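You operate a simulated robot arm through the tools that you are given. There is no shell and no other tool.

You run a simulated robot arm. Do the job below in one go: nothing can be reset, and whatever is moved stays where it is left.

## Task
Unclasp the clasp tiffin and tip its chickpeas into the wide bowl.
Fine: undo both clasps; lid and empty tier end on the table; spill nothing.
Where things are to end (x, y in the base frame): clasp tiffin tier within 0.06 m of [0.59, 0.64].

It is judged by the outcome, as a careful person would: the job done as asked, and still so three seconds after it is handed in. It fails if anything else is knocked over, pushed out of place, dropped, spilled or broken. A push-on lid holds only when it is set on centred and level and pressed home; a screw cap is set on level and turned clockwise until tight.

## Robot
A 6-joint arm with a two-finger gripper, fixed in place. Base frame: the origin is at the foot of the arm, x ahead of it, y to its left, z up. Lengths are in m, angles in degrees, forces in N, time in s.
It reaches about 1.298 m from its shoulder. Its first joint turns from -149.0 to 149.0 degrees. Payload 1.57 kg.
The TCP is the grasp point between the finger pads, 0.021 m short of the fingertips. In the tool frame z runs along the fingers and y along their closing line. The gripper opens to 0.07 m. The gripper's body begins 0.05 m behind the TCP.
Orientation is that of the tool frame in the base frame, as [roll, pitch, yaw] about the fixed x, y, z axes, in that order (R = Rz(yaw) Ry(pitch) Rx(roll)). With the fingers straight down and closing along the base's y, the tool's x points along the base's -x, its y along +y and its z along -z.

## Interface
- The arm moves only by the tool move_arm. Its argument "targets" is a list that holds one entry, the list of rows, each a list of 7 numbers: the turn, a rotation vector about the tool's x, y, z in rad, then the shift along the tool's x, y, z in m, then the opening, from 0 (shut) to 1 (fully open). In form: [[[ax, ay, az, x, y, z, hand], ...]]. A call has 1 to 20 rows; each row shifts and turns the commanded pose from where the row before left it, along the tool's axes as they then stand. A row lasts 0.2 s, in which the tool goes at most 0.05 m and 8.6 degrees; a call with a longer step from one row to the next is refused whole, and so is a gripper value outside its range. Where a pose cannot be reached the arm comes as near as it can. A force on the tool above 40 N (or 10 N above the force at the start of the call, whichever is more), or a blocked arm, ends the call early, and 0.2 s more pass. The fingers move at their own pace and stop on an object; they squeeze with about 30 N. The grip force told is the motor's: it shows also when the fingers shut on nothing. Time passes only in rows, and 0.2 s behind the last, so rows that do not move let the fingers close. It gives the time, the measured TCP pose, the force on the tool (base axes), the opening and the grip force at its end, in the units of the frame above (readings bear some noise), with the torque about the TCP (base axes, N m) and any sound that the robot's microphone picked up.
- Cameras (640 x 400 px; columns grow to the right, rows downward): "scene" is fixed at [0.2161, 0.4923, 1.5491]; the picture's right is [0.05, -1.00, 0.00], its down [-0.77, -0.04, -0.63] and it looks along [0.63, 0.03, -0.77] (base axes); focal length 303 px, centre (320, 200). "wrist" rides on the gripper at [0.079, 0.004, -0.081] in the tool frame; the picture's right is [-0.05, 1.00, 0.00], its down [-0.67, -0.04, -0.74] and it looks along [-0.74, -0.04, 0.67] (tool axes); focal length 256 px, centre (320, 200).
- grab_frame(camera): a new picture of that camera. It takes no simulated time.
- raise_lower(by): slides the trunk up (or, below 0, down) by that many m; the arm rides with it, the base frame stays. It gives what a move gives, with no picture.
- point_at(camera, pixels): for up to 12 pixels [column, row] of the newest picture of that camera ("zoom" is the newest enlarged one), the place [x, y, z] in the base frame of the surface seen there, good to about 0.002 m, but the place of the scene camera against the robot may be out by one fixed shift of up to 0.012 m in any direction. It takes no simulated time.
- zoom(camera, box): a new picture of the part [left, top, right, bottom] of that camera's present view, enlarged. It takes no simulated time.
- close_job(): hands the job in; it is judged then, once.

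Unless the task says otherwise, let go and move clear before handing in.

The tools are called as a command line: name --argument value ..., lists and objects as JSON in quotes. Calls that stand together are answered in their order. move_arm: Moves the arm, as the interface text tells. Its arguments: {"type":"object","properties":{"targets":{"type":"array"}},"required":["targets"]} The other tools are called the same way: raise_lower (by) slides the trunk up or down; grab_frame (camera) takes a picture; point_at (camera, pixels) gives the place of the surface under pixels of a picture; zoom (camera, box) takes an enlarged picture of a part of a camera's view; close_job () hands the job in.

At the start:

```text
t: 0.0
ee_pos: [0.6371, 0.2949, 1.1948]
ee_rot: [179.9, 0.0, 179.9]
contact_force: [0.1, 0.3, -0.6]
ft_torque: [-0.02, -0.02, 0.02]
gripper_width: 0.0698
gripper_force: 0.1
trunk travel left (down, up): [-0.876, 0.094]
```

scene: 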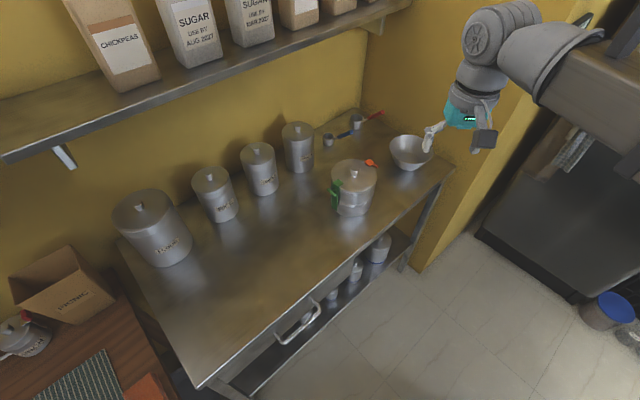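
wrist: 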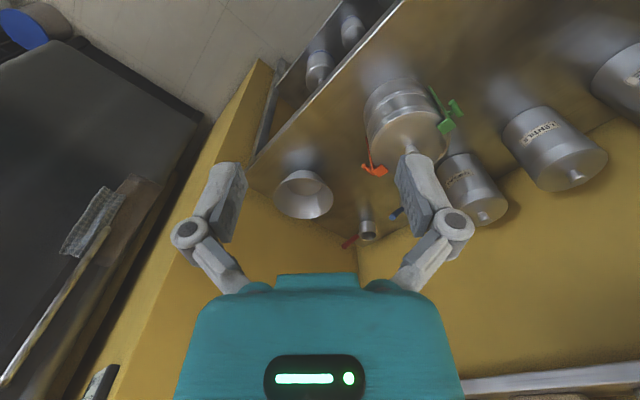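

The scene picture shows the tiffin around pixel (353,188), with a green clasp at (335,195) and an orange one at (370,162), and the bowl at (410,152). I'll zoom in on these to see them more closely.

zoom --camera "scene" --box '[300, 130, 450, 224]'

zoom --camera "wrist" --box '[240, 60, 500, 240]'

```text
4.26 times, centred on (375, 177) of scene
```

zoom: 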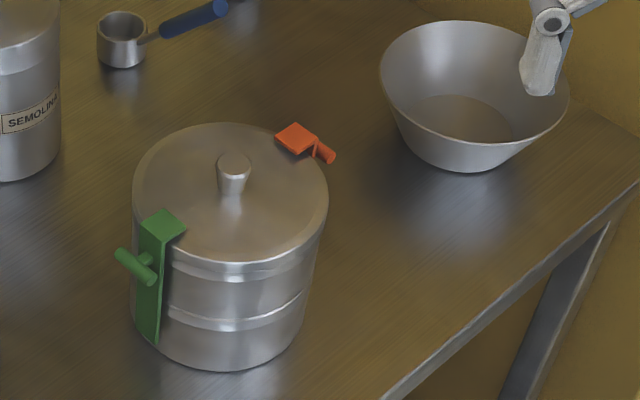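

```text
2.22 times, centred on (370, 150) of wrist
```

zoom: 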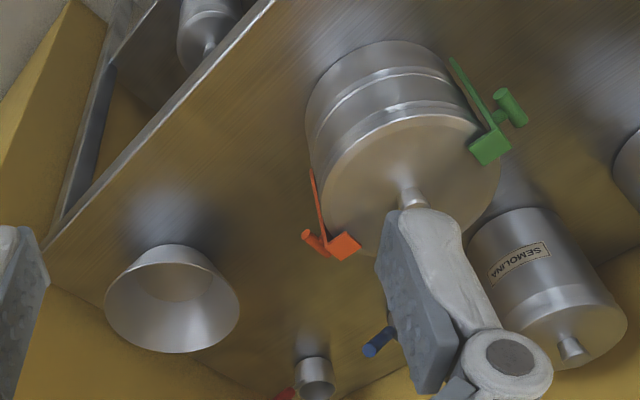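

The zoomed views show each clasp as a strap hooked over the lid with a stubby crossbar standing out. I'll measure points on the tiffin, clasps and bowl.

zoom --camera "scene" --box '[300, 130, 450, 224]'

point_at --camera "scene" --pixels '[[355, 169], [409, 138], [409, 158], [299, 130], [329, 138], [357, 122], [330, 240], [250, 250], [455, 165], [262, 160]]'

point_at --camera "zoom" --pixels '[[233, 158], [165, 222], [122, 252], [152, 275], [148, 330], [297, 137], [318, 150], [330, 157], [137, 190], [326, 190], [225, 124], [228, 262]]'

```text
4.26 times, centred on (375, 177) of scene
```

zoom: 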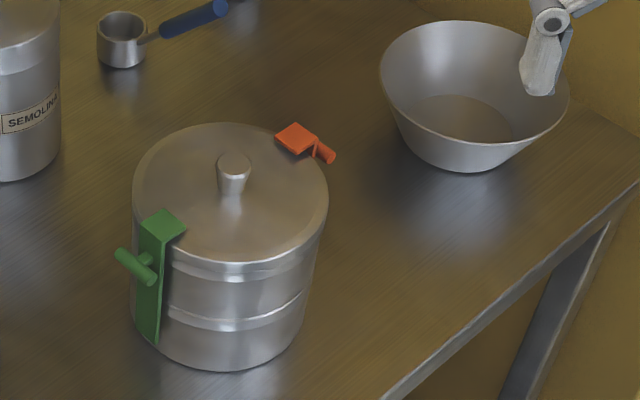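

```text
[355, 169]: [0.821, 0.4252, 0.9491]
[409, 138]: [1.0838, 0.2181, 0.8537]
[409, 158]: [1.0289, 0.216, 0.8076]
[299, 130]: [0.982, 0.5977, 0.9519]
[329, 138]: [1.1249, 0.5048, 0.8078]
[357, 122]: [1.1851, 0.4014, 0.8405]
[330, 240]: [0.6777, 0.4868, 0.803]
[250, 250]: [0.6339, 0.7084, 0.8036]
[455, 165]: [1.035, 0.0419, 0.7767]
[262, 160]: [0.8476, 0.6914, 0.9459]
```

```text
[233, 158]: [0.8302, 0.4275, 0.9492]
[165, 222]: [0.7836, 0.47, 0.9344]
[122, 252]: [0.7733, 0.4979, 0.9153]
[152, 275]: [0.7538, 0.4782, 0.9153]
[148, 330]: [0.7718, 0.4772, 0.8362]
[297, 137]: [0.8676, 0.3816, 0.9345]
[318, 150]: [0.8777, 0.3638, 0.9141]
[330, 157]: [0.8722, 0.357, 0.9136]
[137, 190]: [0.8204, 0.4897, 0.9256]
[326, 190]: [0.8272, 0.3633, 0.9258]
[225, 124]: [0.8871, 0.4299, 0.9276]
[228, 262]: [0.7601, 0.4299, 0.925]
```

Now I know the tiffin axis is near (0.823, 0.427), the lid rim is at z≈0.926 and the table at 0.803. Next I'll measure the bowl rim and table limits in the scene picture and look at the tiffin body in more detail.

point_at --camera "scene" --pixels '[[389, 148], [433, 150], [410, 135], [408, 168], [410, 160], [410, 163], [205, 375], [130, 250], [300, 312], [375, 115], [440, 155], [250, 330]]'

zoom --camera "scene" --box '[322, 150, 386, 222]'

```text
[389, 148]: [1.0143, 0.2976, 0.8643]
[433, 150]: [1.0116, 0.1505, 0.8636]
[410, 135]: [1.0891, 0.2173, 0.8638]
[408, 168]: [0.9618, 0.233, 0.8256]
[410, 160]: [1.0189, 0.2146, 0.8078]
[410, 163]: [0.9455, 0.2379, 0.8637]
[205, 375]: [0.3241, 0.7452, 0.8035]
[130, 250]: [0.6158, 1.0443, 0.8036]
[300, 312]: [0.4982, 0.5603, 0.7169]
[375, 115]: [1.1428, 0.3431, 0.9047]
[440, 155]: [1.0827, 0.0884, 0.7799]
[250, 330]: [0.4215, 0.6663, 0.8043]
```

```text
5.56 times, centred on (354, 186) of scene
```

zoom: 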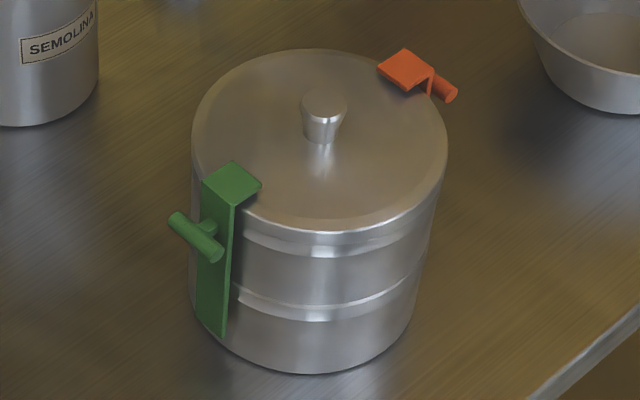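

The bowl rim is centred near (1.016, 0.223) with a radius of about 0.073, and the table front edge runs at 45°. I'll move the wrist closer over the green clasp, turning so the fingers close along the clasp's bar, to look and measure with the wrist camera.

move_arm --targets '[[[0, 0, 0, -0.0195, 0.033, 0.012, 1], [0, 0, 0, -0.0195, 0.033, 0.012, 1], [0, 0, 0, -0.0195, 0.033, 0.012, 1], [0, 0, 0, -0.0195, 0.033, 0.012, 1], [0, 0, 0, -0.0195, 0.033, 0.012, 1], [0, 0, 0, -0.0195, 0.033, 0.012, 1], [0, 0, 0.1309, 0, 0, 0, 1], [0, 0, 0.1309, 0, 0, 0, 1], [0, 0, 0.1309, 0, 0, 0, 1], [0, 0, 0.1309, 0, 0, 0, 1], [0, 0, 0.1309, 0, 0, 0, 1], [0, 0, 0.1309, 0, 0, 0, 1], [0, 0, 0, 0, 0, 0, 1]]]'

grab_frame --camera "wrist"

```text
t: 2.8
ee_pos: [0.755, 0.4931, 1.1949]
ee_rot: [179.9, 0.1, 134.9]
contact_force: [0.1, 0.3, -0.2]
ft_torque: [0.01, 0.01, 0.01]
gripper_width: 0.0701
gripper_force: 0.0
out of reach, approached as far as the arm can: row 1, 2, 3, 4, 5, 6
trunk travel left (down, up): [-0.876, 0.094]
```

```text
taken
```

wrist: 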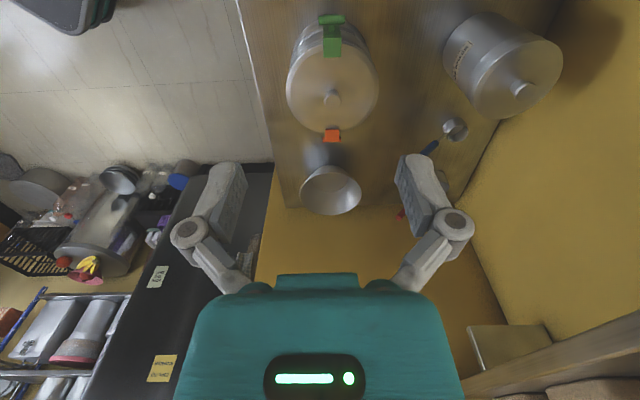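

The arm reached (0.755, 0.493) but could not go down from this trunk height. The wrist picture shows the green clasp at (332,35) and the orange one at (332,136), so I'll lower the trunk.

raise_lower --by -0.12

grab_frame --camera "wrist"

grab_frame --camera "scene"

```text
t: 4.3
ee_pos: [0.756, 0.4914, 1.075]
ee_rot: [-180.0, 0.0, 135.0]
contact_force: [0.1, 0.6, 0.3]
ft_torque: [-0.01, -0.01, 0.01]
gripper_width: 0.0699
gripper_force: 0.0
trunk travel left (down, up): [-0.756, 0.214]
```

```text
taken
```

wrist: 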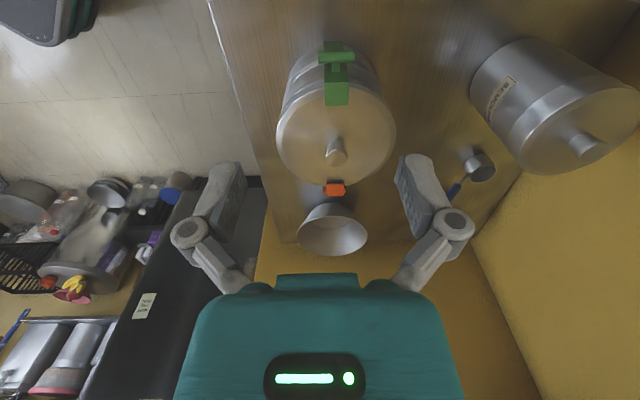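

```text
taken
```

scene: 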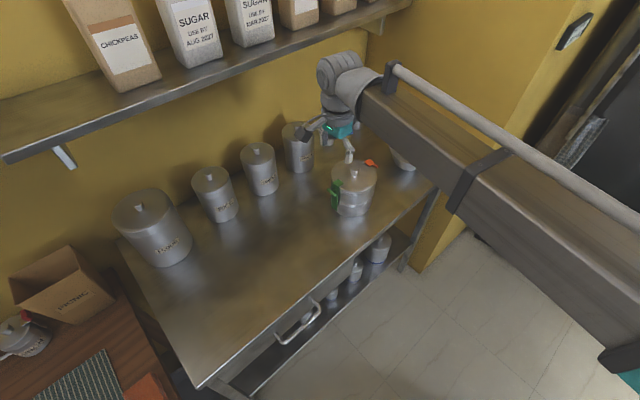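

The tiffin is clear in the wrist picture, with the green clasp at (336,75) and orange at (334,188). I'll zoom the wrist view and measure with this better-calibrated camera.

zoom --camera "wrist" --box '[256, 30, 416, 130]'

point_at --camera "wrist" --pixels '[[336, 144], [337, 98], [322, 58], [351, 57], [336, 45], [334, 189], [278, 135], [395, 128], [336, 182], [300, 90], [330, 205], [332, 238]]'

```text
4.00 times, centred on (336, 80) of wrist
```

zoom: 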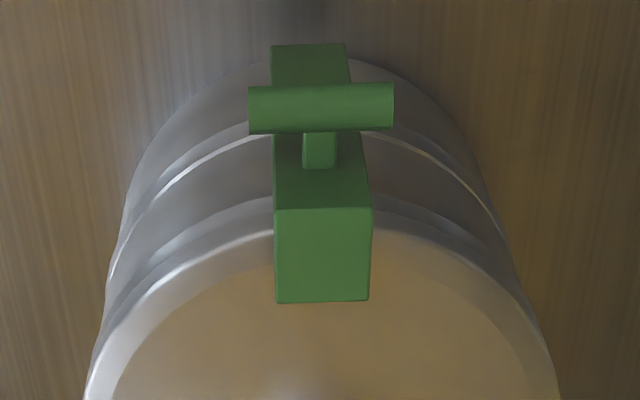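

```text
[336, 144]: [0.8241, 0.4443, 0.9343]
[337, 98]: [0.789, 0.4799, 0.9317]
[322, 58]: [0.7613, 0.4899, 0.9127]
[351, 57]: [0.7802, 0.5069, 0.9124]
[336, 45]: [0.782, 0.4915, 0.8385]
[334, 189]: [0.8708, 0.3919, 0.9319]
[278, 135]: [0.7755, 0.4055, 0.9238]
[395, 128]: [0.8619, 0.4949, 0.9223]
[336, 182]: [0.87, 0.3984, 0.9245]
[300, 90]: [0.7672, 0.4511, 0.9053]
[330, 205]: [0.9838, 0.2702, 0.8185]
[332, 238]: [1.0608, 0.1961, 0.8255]
```

The zoom shows the bar from (250,110) to (393,105), with its stem at (320,150) running to the strap. I'll measure the strap, bar and hook in detail.

point_at --camera "zoom" --pixels '[[255, 110], [388, 105], [320, 95], [320, 120], [320, 150], [285, 180], [360, 180], [320, 215], [320, 295], [310, 50], [280, 60], [340, 60]]'

point_at --camera "wrist" --pixels '[[303, 235], [366, 235], [333, 204], [330, 252], [336, 152], [337, 160], [345, 190], [325, 190], [334, 194], [334, 186], [280, 145], [393, 142]]'

```text
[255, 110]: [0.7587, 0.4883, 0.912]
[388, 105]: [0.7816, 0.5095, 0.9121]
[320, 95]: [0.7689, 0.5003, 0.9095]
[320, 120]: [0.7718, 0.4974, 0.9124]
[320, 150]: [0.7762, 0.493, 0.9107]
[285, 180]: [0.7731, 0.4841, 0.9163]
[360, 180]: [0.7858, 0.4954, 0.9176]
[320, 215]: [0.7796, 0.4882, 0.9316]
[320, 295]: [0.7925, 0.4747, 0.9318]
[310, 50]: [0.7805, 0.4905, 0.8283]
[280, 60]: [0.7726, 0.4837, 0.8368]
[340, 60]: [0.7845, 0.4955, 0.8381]
```

```text
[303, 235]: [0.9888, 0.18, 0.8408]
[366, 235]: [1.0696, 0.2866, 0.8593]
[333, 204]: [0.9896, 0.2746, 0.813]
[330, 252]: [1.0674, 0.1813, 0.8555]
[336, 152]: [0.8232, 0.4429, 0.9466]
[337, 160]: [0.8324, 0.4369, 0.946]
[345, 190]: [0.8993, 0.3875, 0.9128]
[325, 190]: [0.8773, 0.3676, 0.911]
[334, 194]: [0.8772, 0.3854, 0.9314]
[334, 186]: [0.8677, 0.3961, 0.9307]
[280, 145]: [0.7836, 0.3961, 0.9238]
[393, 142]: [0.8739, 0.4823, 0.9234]
```

The wrist measurements put the bar centre near (0.770, 0.499, 0.907), its ends about 0.035 apart, the hinge near z≈0.833 and the tiffin axis near (0.829, 0.4395). The scene camera is shifted by about (−0.006, −0.011, +0.0025). The arm is nearly stretched out, so I'll raise the hand and lower the trunk to a better height.

point_at --camera "scene" --pixels '[[200, 85], [330, 25], [405, 5], [60, 155], [430, 100], [390, 60], [300, 100], [436, 180], [480, 140], [430, 230]]'

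move_arm --targets '[[[0, 0, 0, 0, 0, -0.04, 1], [0, 0, 0, 0, 0, -0.04, 1], [0, 0, 0, 0, 0, -0.04, 1], [0, 0, 0, 0, 0, -0.04, 1], [0, 0, 0, 0, 0, -0.04, 1]]]'

```text
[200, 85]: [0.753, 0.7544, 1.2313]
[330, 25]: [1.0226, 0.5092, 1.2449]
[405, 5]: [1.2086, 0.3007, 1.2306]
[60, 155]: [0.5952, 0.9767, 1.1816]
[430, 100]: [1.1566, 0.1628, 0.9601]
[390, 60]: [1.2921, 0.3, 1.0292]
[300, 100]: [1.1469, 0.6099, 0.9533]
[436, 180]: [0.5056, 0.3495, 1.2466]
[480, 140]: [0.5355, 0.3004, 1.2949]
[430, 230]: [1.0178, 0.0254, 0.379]
```

```text
t: 5.5
ee_pos: [0.7567, 0.4913, 1.0746]
ee_rot: [180.0, 0.0, 135.0]
contact_force: [0.2, 0.0, 0.1]
ft_torque: [-0.01, 0.02, 0.03]
gripper_width: 0.0701
gripper_force: 0.0
out of reach, approached as far as the arm can: row 1, 2, 3, 4, 5
trunk travel left (down, up): [-0.756, 0.214]
```

The hand did not move vertically in either direction, so the arm seems to work in a horizontal plane and height comes from the trunk. I'll test a small tilt in free space to learn how the wrist behaves.

move_arm --targets '[[[0.14, 0, 0, 0, 0, 0, 1], [0.14, 0, 0, 0, 0, 0, 1], [0, 0, 0, 0, 0, 0, 1]]]'

```text
t: 6.3
ee_pos: [0.7556, 0.4929, 1.083]
ee_rot: [-163.9, 0.0, 134.9]
contact_force: [-0.2, 1.6, 0.6]
ft_torque: [0.02, 0.02, 0.03]
gripper_width: 0.0701
gripper_force: 0.0
out of reach, approached as far as the arm can: row 2
trunk travel left (down, up): [-0.756, 0.214]
```

The tilt of 16° raised the hand by 0.0084, so the wrist pivot is about 0.214 above the TCP and the trunk sets the height. I'll level the tool again, centre it over the green bar and lower the trunk part way to re-measure.

move_arm --targets '[[[-0.14, 0, 0, 0, 0, 0, 1], [-0.14, 0, 0, 0, 0, 0, 1], [0, 0, 0, -0.004, 0.015, 0, 1], [0, 0, 0, 0, 0, 0, 1]]]'

raise_lower --by -0.09

grab_frame --camera "wrist"

```text
t: 7.3
ee_pos: [0.7704, 0.5026, 1.0751]
ee_rot: [180.0, 0.0, 135.0]
contact_force: [0.3, 0.3, 0.0]
ft_torque: [-0.02, -0.01, 0.02]
gripper_width: 0.0701
gripper_force: 0.0
out of reach, approached as far as the arm can: row 1
trunk travel left (down, up): [-0.756, 0.214]
```

```text
t: 8.6
ee_pos: [0.7699, 0.503, 0.9858]
ee_rot: [180.0, 0.0, 134.9]
contact_force: [-0.3, 0.3, 0.4]
ft_torque: [-0.01, -0.02, 0.01]
gripper_width: 0.07
gripper_force: 0.1
trunk travel left (down, up): [-0.666, 0.304]
```

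```text
taken
```

wrist: 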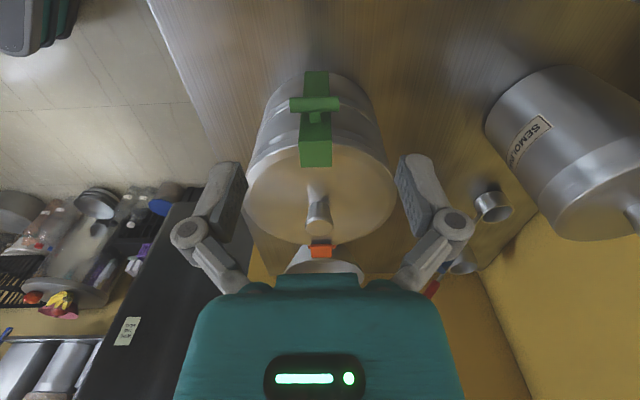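

The bar is now seen from (290,104) to (340,103), with the strap below it and the hook plate at (316,155). I'll measure these again from this closer view.

zoom --camera "wrist" --box '[240, 60, 400, 260]'

point_at --camera "wrist" --pixels '[[292, 104], [338, 103], [315, 99], [315, 106], [316, 119], [304, 130], [328, 130], [316, 145], [316, 163], [317, 73], [307, 76], [327, 76]]'

point_at --camera "wrist" --pixels '[[320, 217], [320, 225], [247, 195], [394, 193], [322, 251], [257, 160], [385, 158], [318, 185], [270, 95], [365, 92], [280, 110], [250, 180]]'

```text
2.00 times, centred on (320, 160) of wrist
```

zoom: 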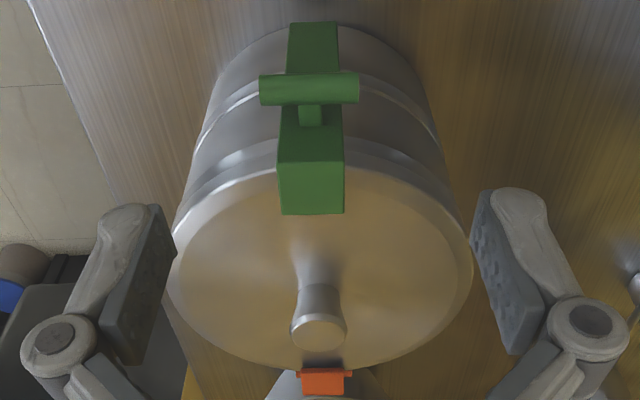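

```text
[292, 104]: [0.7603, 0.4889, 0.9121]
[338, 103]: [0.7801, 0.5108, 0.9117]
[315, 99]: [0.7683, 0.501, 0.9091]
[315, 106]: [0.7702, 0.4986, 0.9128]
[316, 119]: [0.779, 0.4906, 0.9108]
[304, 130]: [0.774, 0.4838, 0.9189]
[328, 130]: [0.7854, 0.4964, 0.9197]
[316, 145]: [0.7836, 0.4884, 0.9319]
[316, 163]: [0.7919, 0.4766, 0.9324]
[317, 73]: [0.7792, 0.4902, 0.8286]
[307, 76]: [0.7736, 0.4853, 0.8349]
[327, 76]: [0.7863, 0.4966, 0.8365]
```

```text
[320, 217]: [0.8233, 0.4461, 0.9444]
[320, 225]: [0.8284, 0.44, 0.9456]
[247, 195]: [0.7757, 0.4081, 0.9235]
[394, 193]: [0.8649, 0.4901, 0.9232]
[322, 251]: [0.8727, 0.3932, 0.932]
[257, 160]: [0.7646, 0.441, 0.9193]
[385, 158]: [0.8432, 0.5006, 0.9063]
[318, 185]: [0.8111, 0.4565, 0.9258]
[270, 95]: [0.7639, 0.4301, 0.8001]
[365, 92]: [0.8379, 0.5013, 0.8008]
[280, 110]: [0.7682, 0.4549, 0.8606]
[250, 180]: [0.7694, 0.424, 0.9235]
```

The bar centre is (0.770, 0.4995) with its top at 0.912, so I'll centre on it, lower the trunk until the TCP is at about 0.907 and close on its ends.

move_arm --targets '[[[0, 0, 0, -0.0017, -0.0023, 0, 1], [0, 0, 0, 0, 0, 0, 1]]]'

raise_lower --by -0.079

grab_frame --camera "wrist"

```text
t: 9.2
ee_pos: [0.7691, 0.4999, 0.9858]
ee_rot: [180.0, 0.0, 135.0]
contact_force: [0.4, 0.5, 0.5]
ft_torque: [-0.01, 0.01, -0.03]
gripper_width: 0.0699
gripper_force: 0.0
trunk travel left (down, up): [-0.666, 0.304]
```

```text
t: 10.3
ee_pos: [0.7699, 0.4989, 0.9064]
ee_rot: [180.0, 0.0, 135.0]
contact_force: [0.6, 0.2, 0.9]
ft_torque: [-0.02, 0.0, -0.01]
gripper_width: 0.07
gripper_force: 0.1
trunk travel left (down, up): [-0.587, 0.383]
```

```text
taken
```

wrist: 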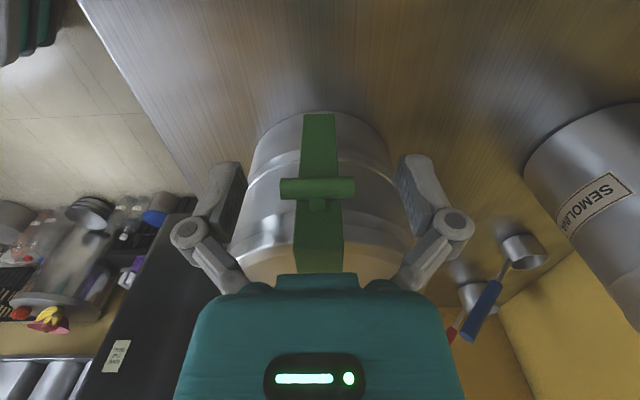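

The bar at (318,188) sits between the open fingers at the right height. I'll close the fingers on its ends.

move_arm --targets '[[[0, 0, 0, 0, 0, 0, 0.6], [0, 0, 0, 0, 0, 0, 0.3], [0, 0, 0, 0, 0, 0, 0.1], [0, 0, 0, 0, 0, 0, 0], [0, 0, 0, 0, 0, 0, 0]]]'

grab_frame --camera "wrist"

```text
t: 11.5
ee_pos: [0.7698, 0.4986, 0.9068]
ee_rot: [-180.0, 0.1, 135.0]
contact_force: [-0.1, 0.1, 3.4]
ft_torque: [-0.01, -0.03, 0.02]
gripper_width: 0.0399
gripper_force: 29.5
trunk travel left (down, up): [-0.587, 0.383]
```

```text
taken
```

wrist: 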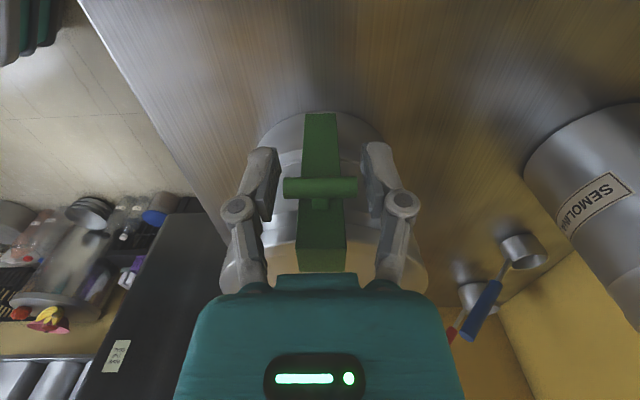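

The fingers stopped on the bar at 0.040 with 29.5 N, so it is held. I'll pull outward in small steps and watch the force.

move_arm --targets '[[[0, 0, 0, 0.004, 0, 0, 0], [0, 0, 0, 0.004, 0, 0, 0], [0, 0, 0, 0, 0, 0, 0]]]'

grab_frame --camera "wrist"

```text
t: 12.3
ee_pos: [0.7646, 0.5039, 0.9064]
ee_rot: [180.0, 0.0, 134.9]
contact_force: [2.2, -2.0, 4.1]
ft_torque: [-0.16, -0.21, 0.07]
gripper_width: 0.0399
gripper_force: 29.8
trunk travel left (down, up): [-0.587, 0.383]
```

```text
taken
```

wrist: 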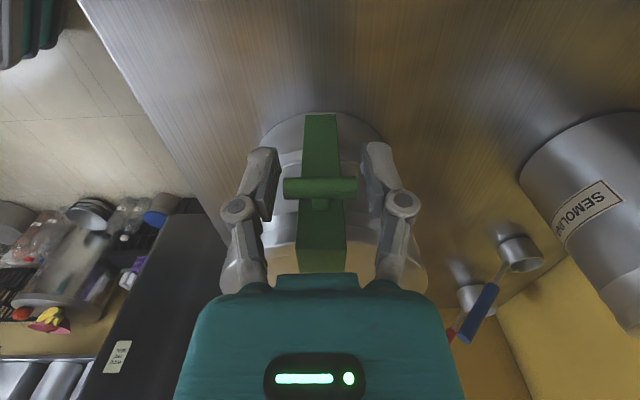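

The hand moved 7 mm outward with only 3 N of force. I need to check whether the strap swung or the whole tiffin slid.

zoom --camera "scene" --box '[300, 130, 450, 224]'

zoom --camera "wrist" --box '[240, 90, 400, 290]'

point_at --camera "wrist" --pixels '[[322, 115], [313, 120], [333, 120], [310, 220], [335, 220], [322, 250], [320, 188]]'

```text
4.26 times, centred on (375, 177) of scene
```

zoom: 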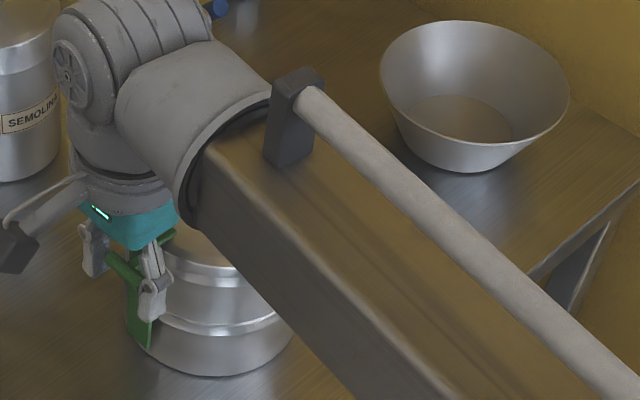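

```text
2.00 times, centred on (320, 190) of wrist
```

zoom: 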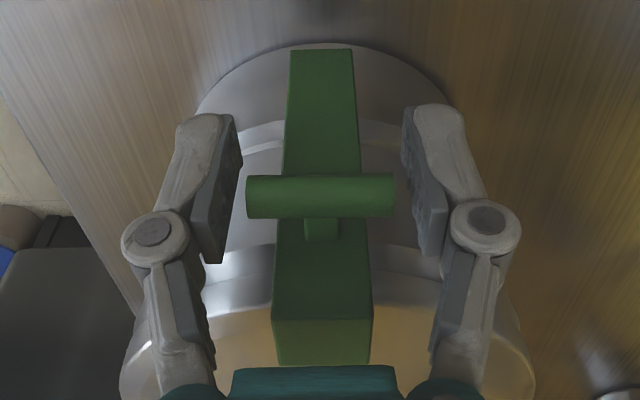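

```text
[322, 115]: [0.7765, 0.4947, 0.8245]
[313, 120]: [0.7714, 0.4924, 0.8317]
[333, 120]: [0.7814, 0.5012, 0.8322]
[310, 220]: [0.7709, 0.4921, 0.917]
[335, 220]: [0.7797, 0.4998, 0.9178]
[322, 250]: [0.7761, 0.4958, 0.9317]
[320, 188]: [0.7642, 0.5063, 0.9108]
```

The strap foot moved outward as well (from about (0.780,0.491) to (0.776,0.497)), so the tiffin slid instead of the clasp opening. I'll try pressing the bar downward a little, since that can't slide the tiffin.

raise_lower --by -0.003

point_at --camera "wrist" --pixels '[[320, 188], [322, 250]]'

```text
t: 12.8
ee_pos: [0.7636, 0.5046, 0.9041]
ee_rot: [179.9, 0.0, 135.0]
contact_force: [3.1, 4.6, 17.8]
ft_torque: [0.04, -0.06, 0.08]
gripper_width: 0.0395
gripper_force: 30.1
trunk travel left (down, up): [-0.584, 0.386]
```

```text
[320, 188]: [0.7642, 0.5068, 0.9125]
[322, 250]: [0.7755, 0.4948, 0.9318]
```

Lowering 3 mm built up about 14 N on the bar. I'll take a new picture to see whether the clasp moved.

grab_frame --camera "wrist"

point_at --camera "wrist" --pixels '[[322, 115], [313, 120], [333, 120], [310, 220], [335, 220], [322, 250], [320, 188]]'

```text
taken
```

wrist: 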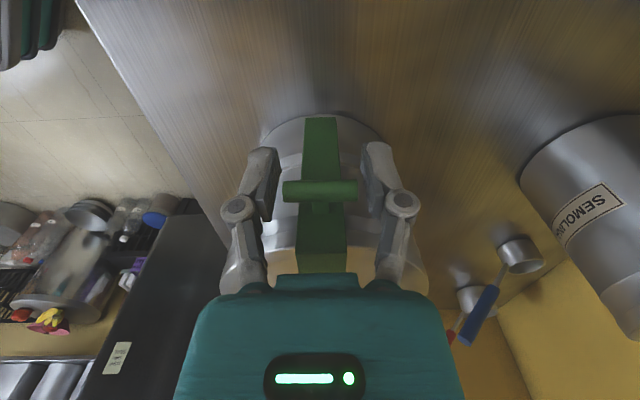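

```text
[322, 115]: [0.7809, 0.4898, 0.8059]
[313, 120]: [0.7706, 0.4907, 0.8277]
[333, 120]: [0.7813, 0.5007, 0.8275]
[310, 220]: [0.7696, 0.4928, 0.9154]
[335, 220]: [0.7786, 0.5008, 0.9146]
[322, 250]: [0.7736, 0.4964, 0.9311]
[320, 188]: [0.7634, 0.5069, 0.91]
```

Pressing with 14 N did not open it either. While it is pressed down, the tiffin has more grip on the table, so I'll add a small outward pull and watch force and position.

move_arm --targets '[[[0, 0, 0, 0.002, 0, 0, 0], [0, 0, 0, 0.002, 0, 0, 0]]]'

grab_frame --camera "wrist"

point_at --camera "wrist" --pixels '[[313, 120], [333, 120], [310, 220], [335, 220], [322, 250], [320, 188]]'

```text
t: 13.4
ee_pos: [0.7626, 0.5054, 0.9036]
ee_rot: [-180.0, 0.1, 135.0]
contact_force: [5.3, -3.1, 10.2]
ft_torque: [-0.4, -0.3, 0.14]
gripper_width: 0.0396
gripper_force: 29.5
trunk travel left (down, up): [-0.584, 0.386]
```

```text
taken
```

wrist: 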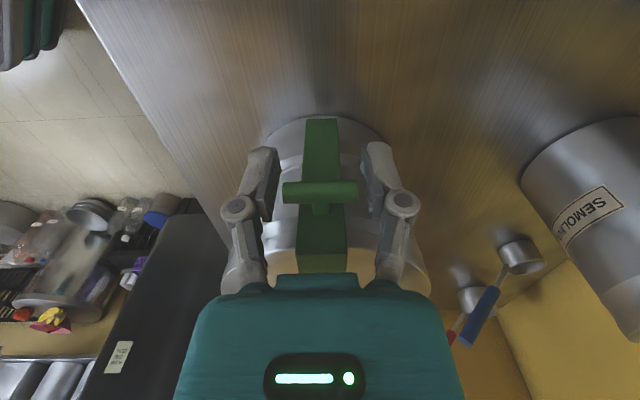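

```text
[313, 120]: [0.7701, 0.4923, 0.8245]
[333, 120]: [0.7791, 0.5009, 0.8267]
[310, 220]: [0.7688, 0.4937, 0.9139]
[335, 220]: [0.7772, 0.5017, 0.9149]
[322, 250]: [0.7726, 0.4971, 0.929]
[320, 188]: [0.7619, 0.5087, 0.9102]
```

The outward force reached about 6 N with the tiffin nearly still, so I'll pull a little further and check again.

move_arm --targets '[[[0, 0, 0, 0.002, 0, 0, 0], [0, 0, 0, 0.002, 0, 0, 0]]]'

grab_frame --camera "wrist"

point_at --camera "wrist" --pixels '[[313, 120], [333, 120], [310, 220], [335, 220], [322, 250], [320, 188]]'

zoom --camera "scene" --box '[310, 130, 410, 230]'

```text
t: 14.0
ee_pos: [0.7584, 0.5089, 0.9035]
ee_rot: [-179.9, 0.0, 134.9]
contact_force: [3.2, -4.7, 6.1]
ft_torque: [-0.25, -0.11, -0.03]
gripper_width: 0.0395
gripper_force: 29.9
trunk travel left (down, up): [-0.584, 0.386]
```

```text
taken
```

wrist: 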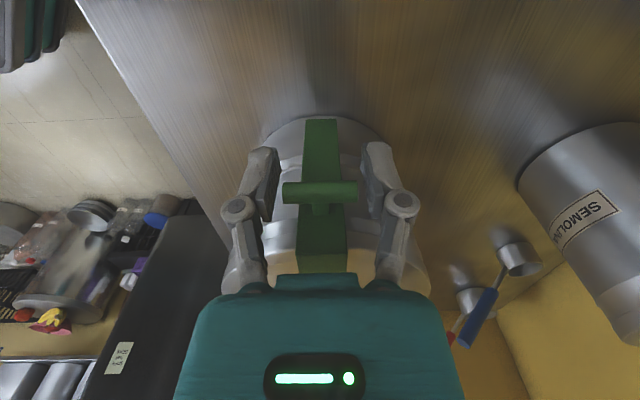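

```text
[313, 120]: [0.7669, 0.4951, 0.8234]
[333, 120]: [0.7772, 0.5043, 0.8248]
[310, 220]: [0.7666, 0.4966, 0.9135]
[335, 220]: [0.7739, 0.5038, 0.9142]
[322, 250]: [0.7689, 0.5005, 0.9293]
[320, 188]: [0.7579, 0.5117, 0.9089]
```

```text
4.00 times, centred on (360, 180) of scene
```

zoom: 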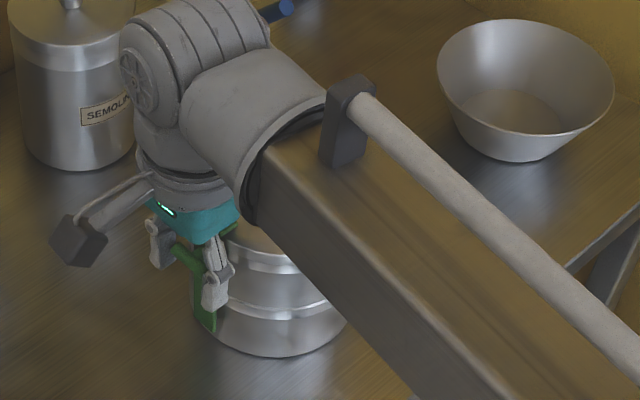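

The tiffin still slid, but the torque reading shows the stiff upright grip on the bar was itself resisting the strap's swing. I'll turn the tool outward together with the pull, so the hand follows an arc about the hinge.

move_arm --targets '[[[0, -0.0436, 0, 0.003, 0, 0, 0], [0, -0.0436, 0, 0.003, 0, 0, 0]]]'

grab_frame --camera "wrist"

point_at --camera "wrist" --pixels '[[313, 120], [333, 120], [310, 220], [335, 220], [322, 250], [320, 188]]'

```text
t: 14.6
ee_pos: [0.7538, 0.5164, 0.9037]
ee_rot: [-180.0, 4.9, 135.0]
contact_force: [-0.3, 1.0, 0.0]
ft_torque: [0.21, 0.16, -0.04]
gripper_width: 0.0396
gripper_force: 29.9
trunk travel left (down, up): [-0.584, 0.386]
```

```text
taken
```

wrist: 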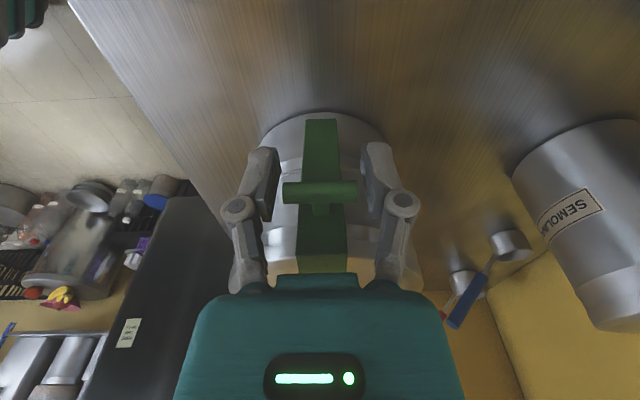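

```text
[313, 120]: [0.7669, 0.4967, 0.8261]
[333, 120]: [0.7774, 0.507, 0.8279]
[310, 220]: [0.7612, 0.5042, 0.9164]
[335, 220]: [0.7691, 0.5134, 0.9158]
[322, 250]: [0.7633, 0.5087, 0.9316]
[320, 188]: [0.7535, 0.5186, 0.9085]
```

Now the torque reversed to +0.26 N m and the strap top moved outward about 10 mm while its foot stayed. I'll zoom in to check that it is the clasp, not the whole tiffin, that leaned.

zoom --camera "wrist" --box '[230, 100, 430, 290]'

point_at --camera "wrist" --pixels '[[290, 255], [355, 255], [285, 265], [360, 265], [268, 240], [378, 240], [290, 150], [350, 150]]'

zoom --camera "scene" --box '[310, 130, 410, 230]'

```text
2.11 times, centred on (330, 195) of wrist
```

zoom: 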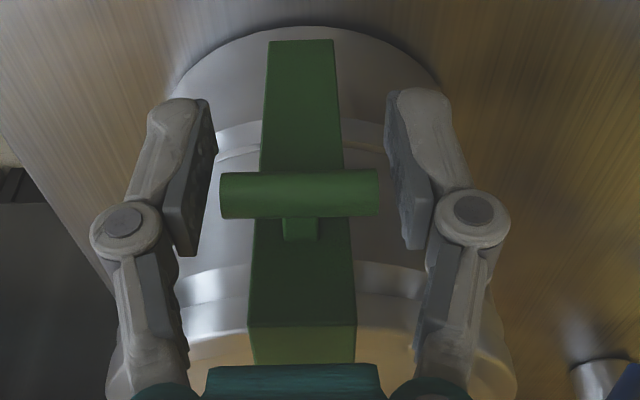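

```text
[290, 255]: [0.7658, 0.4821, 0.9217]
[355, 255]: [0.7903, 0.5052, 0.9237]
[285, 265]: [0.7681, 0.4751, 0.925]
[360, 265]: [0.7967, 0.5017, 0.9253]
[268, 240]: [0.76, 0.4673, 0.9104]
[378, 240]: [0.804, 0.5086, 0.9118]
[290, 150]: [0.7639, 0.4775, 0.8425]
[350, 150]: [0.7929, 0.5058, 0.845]
```

```text
4.00 times, centred on (360, 180) of scene
```

zoom: 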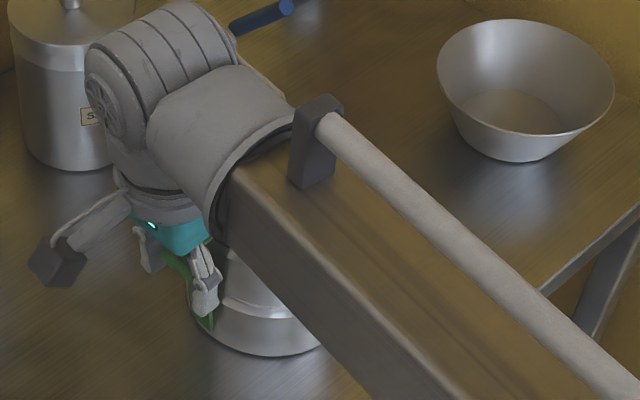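

The strap top is now about 10 mm further out from the lid rim while the lid stays level, so the clasp is opening. I'll continue the arc, alternating trunk and tilt.

raise_lower --by -0.003

move_arm --targets '[[[0, -0.0436, 0, 0.003, 0, 0, 0], [0, -0.0436, 0, 0.003, 0, 0, 0]]]'

raise_lower --by -0.006

move_arm --targets '[[[0, -0.0436, 0, 0.003, 0, 0, 0], [0, -0.0436, 0, 0.003, 0, 0, 0]]]'

grab_frame --camera "wrist"

```text
t: 15.2
ee_pos: [0.7549, 0.5158, 0.9018]
ee_rot: [179.8, 5.1, 135.0]
contact_force: [2.9, 6.6, 12.4]
ft_torque: [0.03, -0.02, 0.17]
gripper_width: 0.0393
gripper_force: 29.7
trunk travel left (down, up): [-0.581, 0.389]
```

```text
t: 15.8
ee_pos: [0.7504, 0.5196, 0.9032]
ee_rot: [-179.9, 9.9, 134.9]
contact_force: [-1.0, -0.3, -0.1]
ft_torque: [0.01, 0.14, -0.12]
gripper_width: 0.0395
gripper_force: 30.0
out of reach, approached as far as the arm can: row 2
trunk travel left (down, up): [-0.581, 0.389]
```

```text
t: 16.3
ee_pos: [0.7503, 0.5195, 0.8979]
ee_rot: [180.0, 10.0, 134.9]
contact_force: [2.1, 6.9, 16.7]
ft_torque: [-0.2, -0.18, 0.04]
gripper_width: 0.0398
gripper_force: 29.9
trunk travel left (down, up): [-0.575, 0.395]
```

```text
t: 16.9
ee_pos: [0.7479, 0.5236, 0.9]
ee_rot: [-179.9, 15.0, 135.0]
contact_force: [-0.6, -0.4, -3.4]
ft_torque: [0.04, 0.17, -0.09]
gripper_width: 0.0395
gripper_force: 30.4
out of reach, approached as far as the arm can: row 2
trunk travel left (down, up): [-0.575, 0.395]
```

```text
taken
```

wrist: 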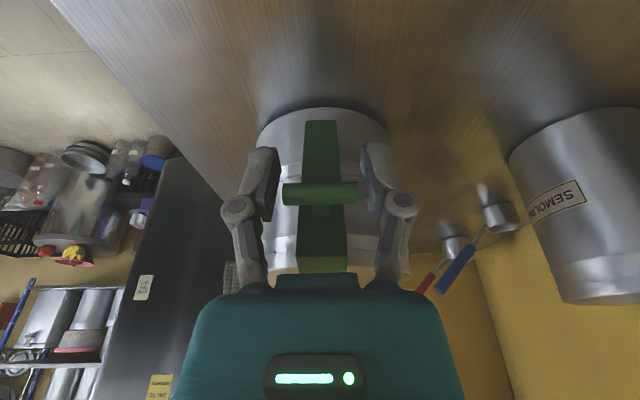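

The tilt is 15° and forces are small. I'll check how far the strap has opened relative to the lid.

zoom --camera "wrist" --box '[230, 100, 430, 290]'

point_at --camera "wrist" --pixels '[[312, 125], [332, 125], [308, 225], [336, 225], [322, 262], [320, 192], [285, 262], [360, 262], [285, 150], [355, 150]]'

```text
2.11 times, centred on (330, 195) of wrist
```

zoom: 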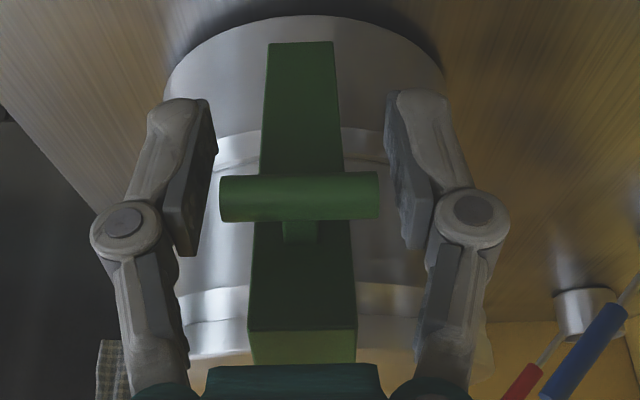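

```text
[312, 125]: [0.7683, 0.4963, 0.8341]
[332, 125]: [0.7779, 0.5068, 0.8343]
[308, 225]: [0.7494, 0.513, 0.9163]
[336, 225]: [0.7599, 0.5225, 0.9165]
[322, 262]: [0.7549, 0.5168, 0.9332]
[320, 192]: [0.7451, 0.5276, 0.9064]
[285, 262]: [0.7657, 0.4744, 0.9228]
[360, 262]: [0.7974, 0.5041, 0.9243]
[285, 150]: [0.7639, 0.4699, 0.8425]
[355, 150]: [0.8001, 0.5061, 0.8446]
```

The strap now leans about 16° and the tiffin stayed put. I'll continue in small steps to about 30°.

raise_lower --by -0.005

move_arm --targets '[[[0, -0.0436, 0, 0.003, 0, -0.001, 0]]]'

raise_lower --by -0.005

move_arm --targets '[[[0, -0.0436, 0, 0.003, 0, -0.001, 0]]]'

raise_lower --by -0.005

move_arm --targets '[[[0, -0.0436, 0, 0.003, 0, -0.001, 0]]]'

raise_lower --by -0.005

move_arm --targets '[[[0, -0.0436, 0, 0.003, 0, -0.001, 0]]]'

grab_frame --camera "wrist"

```text
t: 17.4
ee_pos: [0.7468, 0.5236, 0.8963]
ee_rot: [-180.0, 15.0, 135.0]
contact_force: [-1.5, 1.9, -1.8]
ft_torque: [0.14, 0.15, 0.03]
gripper_width: 0.0395
gripper_force: 29.9
trunk travel left (down, up): [-0.57, 0.4]
```

```text
t: 17.8
ee_pos: [0.7465, 0.526, 0.8978]
ee_rot: [180.0, 17.4, 135.1]
contact_force: [-0.4, -0.4, -3.6]
ft_torque: [0.05, 0.14, -0.09]
gripper_width: 0.0396
gripper_force: 29.6
trunk travel left (down, up): [-0.57, 0.4]
```

```text
t: 18.4
ee_pos: [0.745, 0.5268, 0.8939]
ee_rot: [179.9, 17.5, 134.9]
contact_force: [1.1, 4.4, 9.8]
ft_torque: [-0.17, -0.16, 0.15]
gripper_width: 0.0396
gripper_force: 30.7
trunk travel left (down, up): [-0.565, 0.405]
```

```text
t: 18.8
ee_pos: [0.743, 0.5277, 0.8948]
ee_rot: [-179.9, 19.9, 135.1]
contact_force: [1.1, 0.4, -4.5]
ft_torque: [0.1, 0.04, 0.03]
gripper_width: 0.0395
gripper_force: 30.1
out of reach, approached as far as the arm can: row 1
trunk travel left (down, up): [-0.565, 0.405]
```

```text
t: 19.3
ee_pos: [0.7429, 0.529, 0.8915]
ee_rot: [180.0, 19.9, 135.0]
contact_force: [2.5, 4.3, 14.5]
ft_torque: [-0.25, -0.35, 0.1]
gripper_width: 0.0395
gripper_force: 30.1
trunk travel left (down, up): [-0.56, 0.41]
```

```text
t: 19.7
ee_pos: [0.74, 0.5303, 0.8924]
ee_rot: [-179.8, 22.3, 134.9]
contact_force: [0.5, 0.6, -5.0]
ft_torque: [0.12, 0.17, -0.11]
gripper_width: 0.0395
gripper_force: 29.7
trunk travel left (down, up): [-0.56, 0.41]
```

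```text
t: 20.3
ee_pos: [0.7408, 0.5314, 0.8901]
ee_rot: [180.0, 22.6, 135.0]
contact_force: [-0.9, 5.3, 13.8]
ft_torque: [-0.21, -0.25, 0.13]
gripper_width: 0.0395
gripper_force: 30.2
trunk travel left (down, up): [-0.555, 0.415]
```

```text
t: 20.7
ee_pos: [0.7392, 0.5319, 0.8911]
ee_rot: [-180.0, 24.8, 134.8]
contact_force: [0.2, -1.6, -4.6]
ft_torque: [0.06, 0.1, -0.14]
gripper_width: 0.0394
gripper_force: 29.8
out of reach, approached as far as the arm can: row 1
trunk travel left (down, up): [-0.555, 0.415]
```

```text
taken
```

wrist: 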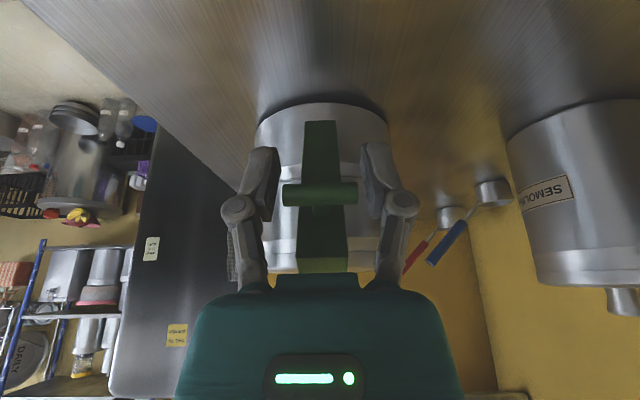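

The strap leans about 25°, clear of the lid rim. I'll open the fingers and see whether the strap stays open.

move_arm --targets '[[[0, 0, 0, 0, 0, 0, 0.5], [0, 0, 0, 0, 0, 0, 0.8], [0, 0, 0, 0, 0, 0, 1], [0, 0, 0, 0, 0, 0, 1], [0, 0, 0, 0, 0, 0, 1]]]'

grab_frame --camera "wrist"

zoom --camera "wrist" --box '[230, 100, 430, 290]'

point_at --camera "wrist" --pixels '[[312, 125], [332, 125], [308, 225], [336, 225], [322, 262], [320, 192], [285, 262], [360, 262]]'

```text
t: 21.9
ee_pos: [0.7384, 0.5328, 0.8916]
ee_rot: [-180.0, 24.9, 135.0]
contact_force: [-0.3, -1.0, -0.7]
ft_torque: [-0.01, 0.02, 0.03]
gripper_width: 0.0697
gripper_force: 0.0
trunk travel left (down, up): [-0.555, 0.415]
```

```text
taken
```

wrist: 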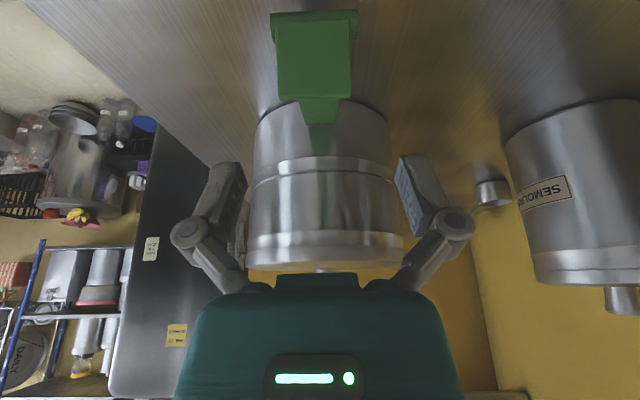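

```text
2.11 times, centred on (330, 195) of wrist
```

zoom: 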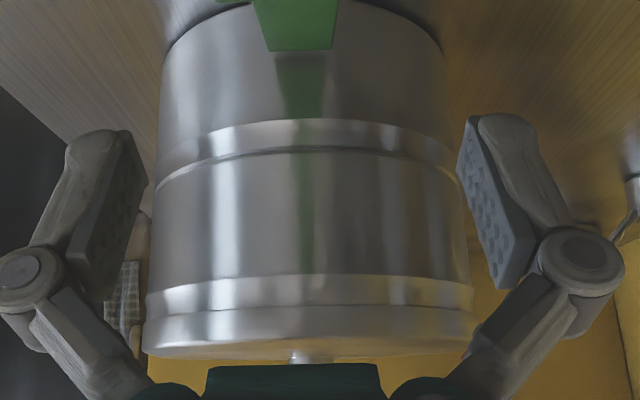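

```text
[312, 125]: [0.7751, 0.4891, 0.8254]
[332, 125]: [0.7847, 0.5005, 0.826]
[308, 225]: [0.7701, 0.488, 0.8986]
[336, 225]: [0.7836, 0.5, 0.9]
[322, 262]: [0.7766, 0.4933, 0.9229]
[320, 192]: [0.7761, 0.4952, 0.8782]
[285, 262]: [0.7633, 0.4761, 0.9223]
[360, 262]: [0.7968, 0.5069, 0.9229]
```

The green strap dropped fully open onto the table side at (315,60), and the rim measures level, so that clasp is undone. I'll raise the trunk, level the tool and move across over the orange clasp.

raise_lower --by 0.16

move_arm --targets '[[[0, 0.0873, 0, 0, 0, 0, 1], [0, 0.0873, 0, 0, 0, 0, 1], [0, 0.0873, 0, 0, 0, 0, 1], [0, 0.0873, 0, 0, 0, 0, 1], [0, 0.0855, 0, 0, 0, 0, 1], [0, 0, 0, -0.04, 0, 0, 1], [0, 0, 0, -0.04, 0, 0, 1], [0, 0, 0, -0.04, 0, 0, 1], [0, 0, 0, -0.02, 0, 0, 1], [0, 0, 0, 0, 0, 0, 1]]]'

grab_frame --camera "wrist"

grab_frame --camera "scene"

```text
t: 23.7
ee_pos: [0.7389, 0.5335, 1.0516]
ee_rot: [-180.0, 24.9, 135.0]
contact_force: [0.2, 0.0, -0.2]
ft_torque: [-0.01, 0.01, -0.02]
gripper_width: 0.0702
gripper_force: 0.0
trunk travel left (down, up): [-0.715, 0.255]
```

```text
t: 25.9
ee_pos: [0.8391, 0.4353, 1.0346]
ee_rot: [180.0, 0.0, 135.0]
contact_force: [-0.6, 1.0, -0.5]
ft_torque: [-0.02, 0.02, 0.0]
gripper_width: 0.07
gripper_force: 0.0
out of reach, approached as far as the arm can: row 1, 2, 3, 5
trunk travel left (down, up): [-0.715, 0.255]
```

```text
taken
```

wrist: 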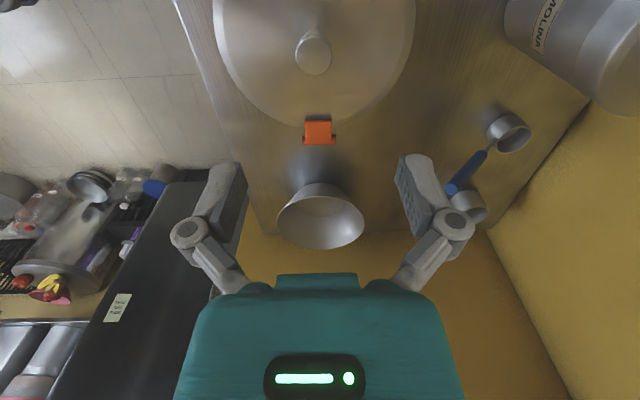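

```text
taken
```

scene: 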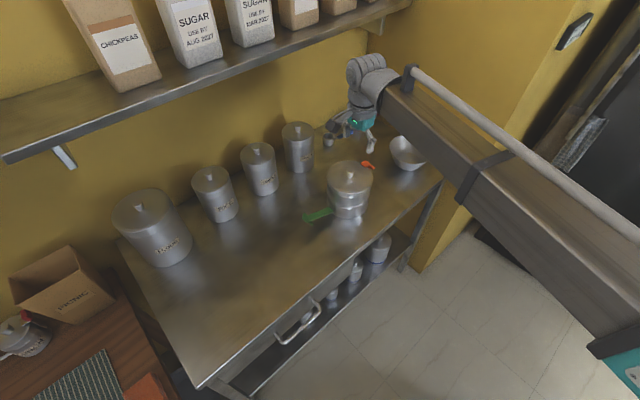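

The green strap lies open at scene pixel (318,214). Now the orange clasp is at wrist pixel (318,135); I'll measure it and the lid.

zoom --camera "wrist" --box '[260, 90, 380, 165]'

point_at --camera "zoom" --pixels '[[240, 280], [390, 275], [310, 180], [310, 240], [235, 240], [385, 240], [310, 285], [245, 275], [380, 272]]'

point_at --camera "wrist" --pixels '[[313, 50], [316, 40], [213, 40], [415, 30], [307, 143], [331, 143], [318, 125], [260, 100], [375, 97], [280, 215], [362, 215], [322, 248]]'

```text
5.33 times, centred on (320, 128) of wrist
```

zoom: 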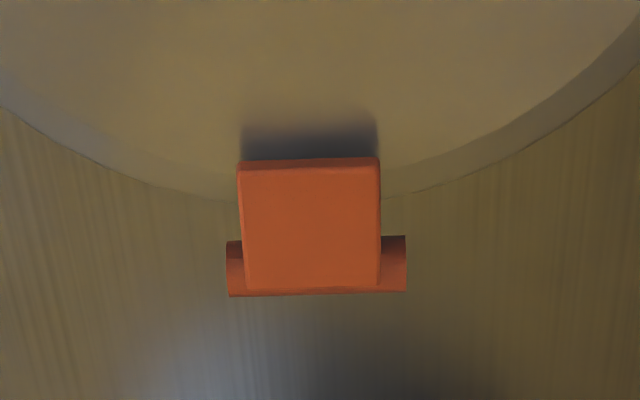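

```text
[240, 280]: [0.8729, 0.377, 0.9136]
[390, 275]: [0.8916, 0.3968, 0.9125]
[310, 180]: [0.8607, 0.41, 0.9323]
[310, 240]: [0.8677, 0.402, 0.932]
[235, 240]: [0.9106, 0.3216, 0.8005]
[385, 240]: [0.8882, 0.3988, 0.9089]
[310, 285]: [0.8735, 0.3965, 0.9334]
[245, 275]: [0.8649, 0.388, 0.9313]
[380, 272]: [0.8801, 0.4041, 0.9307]
```

```text
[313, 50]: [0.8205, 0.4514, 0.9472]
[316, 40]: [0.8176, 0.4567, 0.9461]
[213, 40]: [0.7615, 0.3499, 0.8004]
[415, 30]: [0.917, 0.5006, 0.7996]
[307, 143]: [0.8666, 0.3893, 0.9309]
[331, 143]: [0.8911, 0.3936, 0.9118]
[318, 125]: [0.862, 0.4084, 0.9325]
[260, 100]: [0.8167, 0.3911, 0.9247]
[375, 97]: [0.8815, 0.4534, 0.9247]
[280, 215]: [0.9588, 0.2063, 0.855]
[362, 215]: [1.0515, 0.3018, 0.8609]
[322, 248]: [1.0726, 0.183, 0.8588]
```

The orange bar centre is near (0.881, 0.389, 0.907) and the knob at (0.821, 0.451). I'll position over the bar and lower the trunk.

move_arm --targets '[[[0, 0, 0, -0.0312, -0.0016, 0, 1], [0, 0, 0, -0.0312, -0.0017, 0, 1], [0, 0, 0, 0, 0, 0, 1]]]'

raise_lower --by -0.06

grab_frame --camera "wrist"

```text
t: 26.7
ee_pos: [0.8818, 0.3873, 1.0341]
ee_rot: [-179.9, 0.0, 135.1]
contact_force: [0.4, 0.3, -0.3]
ft_torque: [0.0, -0.01, -0.01]
gripper_width: 0.0701
gripper_force: 0.0
trunk travel left (down, up): [-0.715, 0.255]
```

```text
t: 27.7
ee_pos: [0.8809, 0.3871, 0.9736]
ee_rot: [180.0, 0.0, 134.9]
contact_force: [-0.7, 0.5, -0.4]
ft_torque: [-0.02, 0.03, 0.0]
gripper_width: 0.0697
gripper_force: 0.0
trunk travel left (down, up): [-0.655, 0.315]
```

```text
taken
```

wrist: 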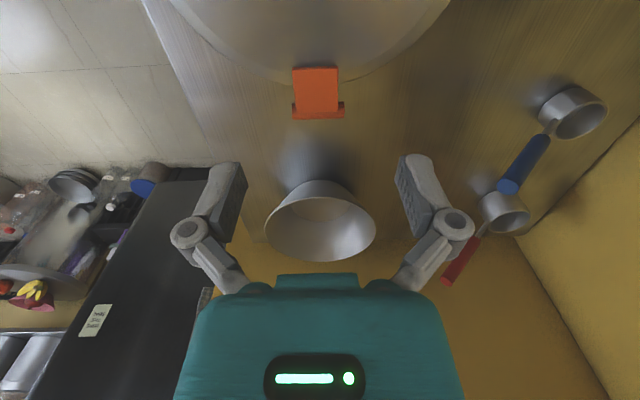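

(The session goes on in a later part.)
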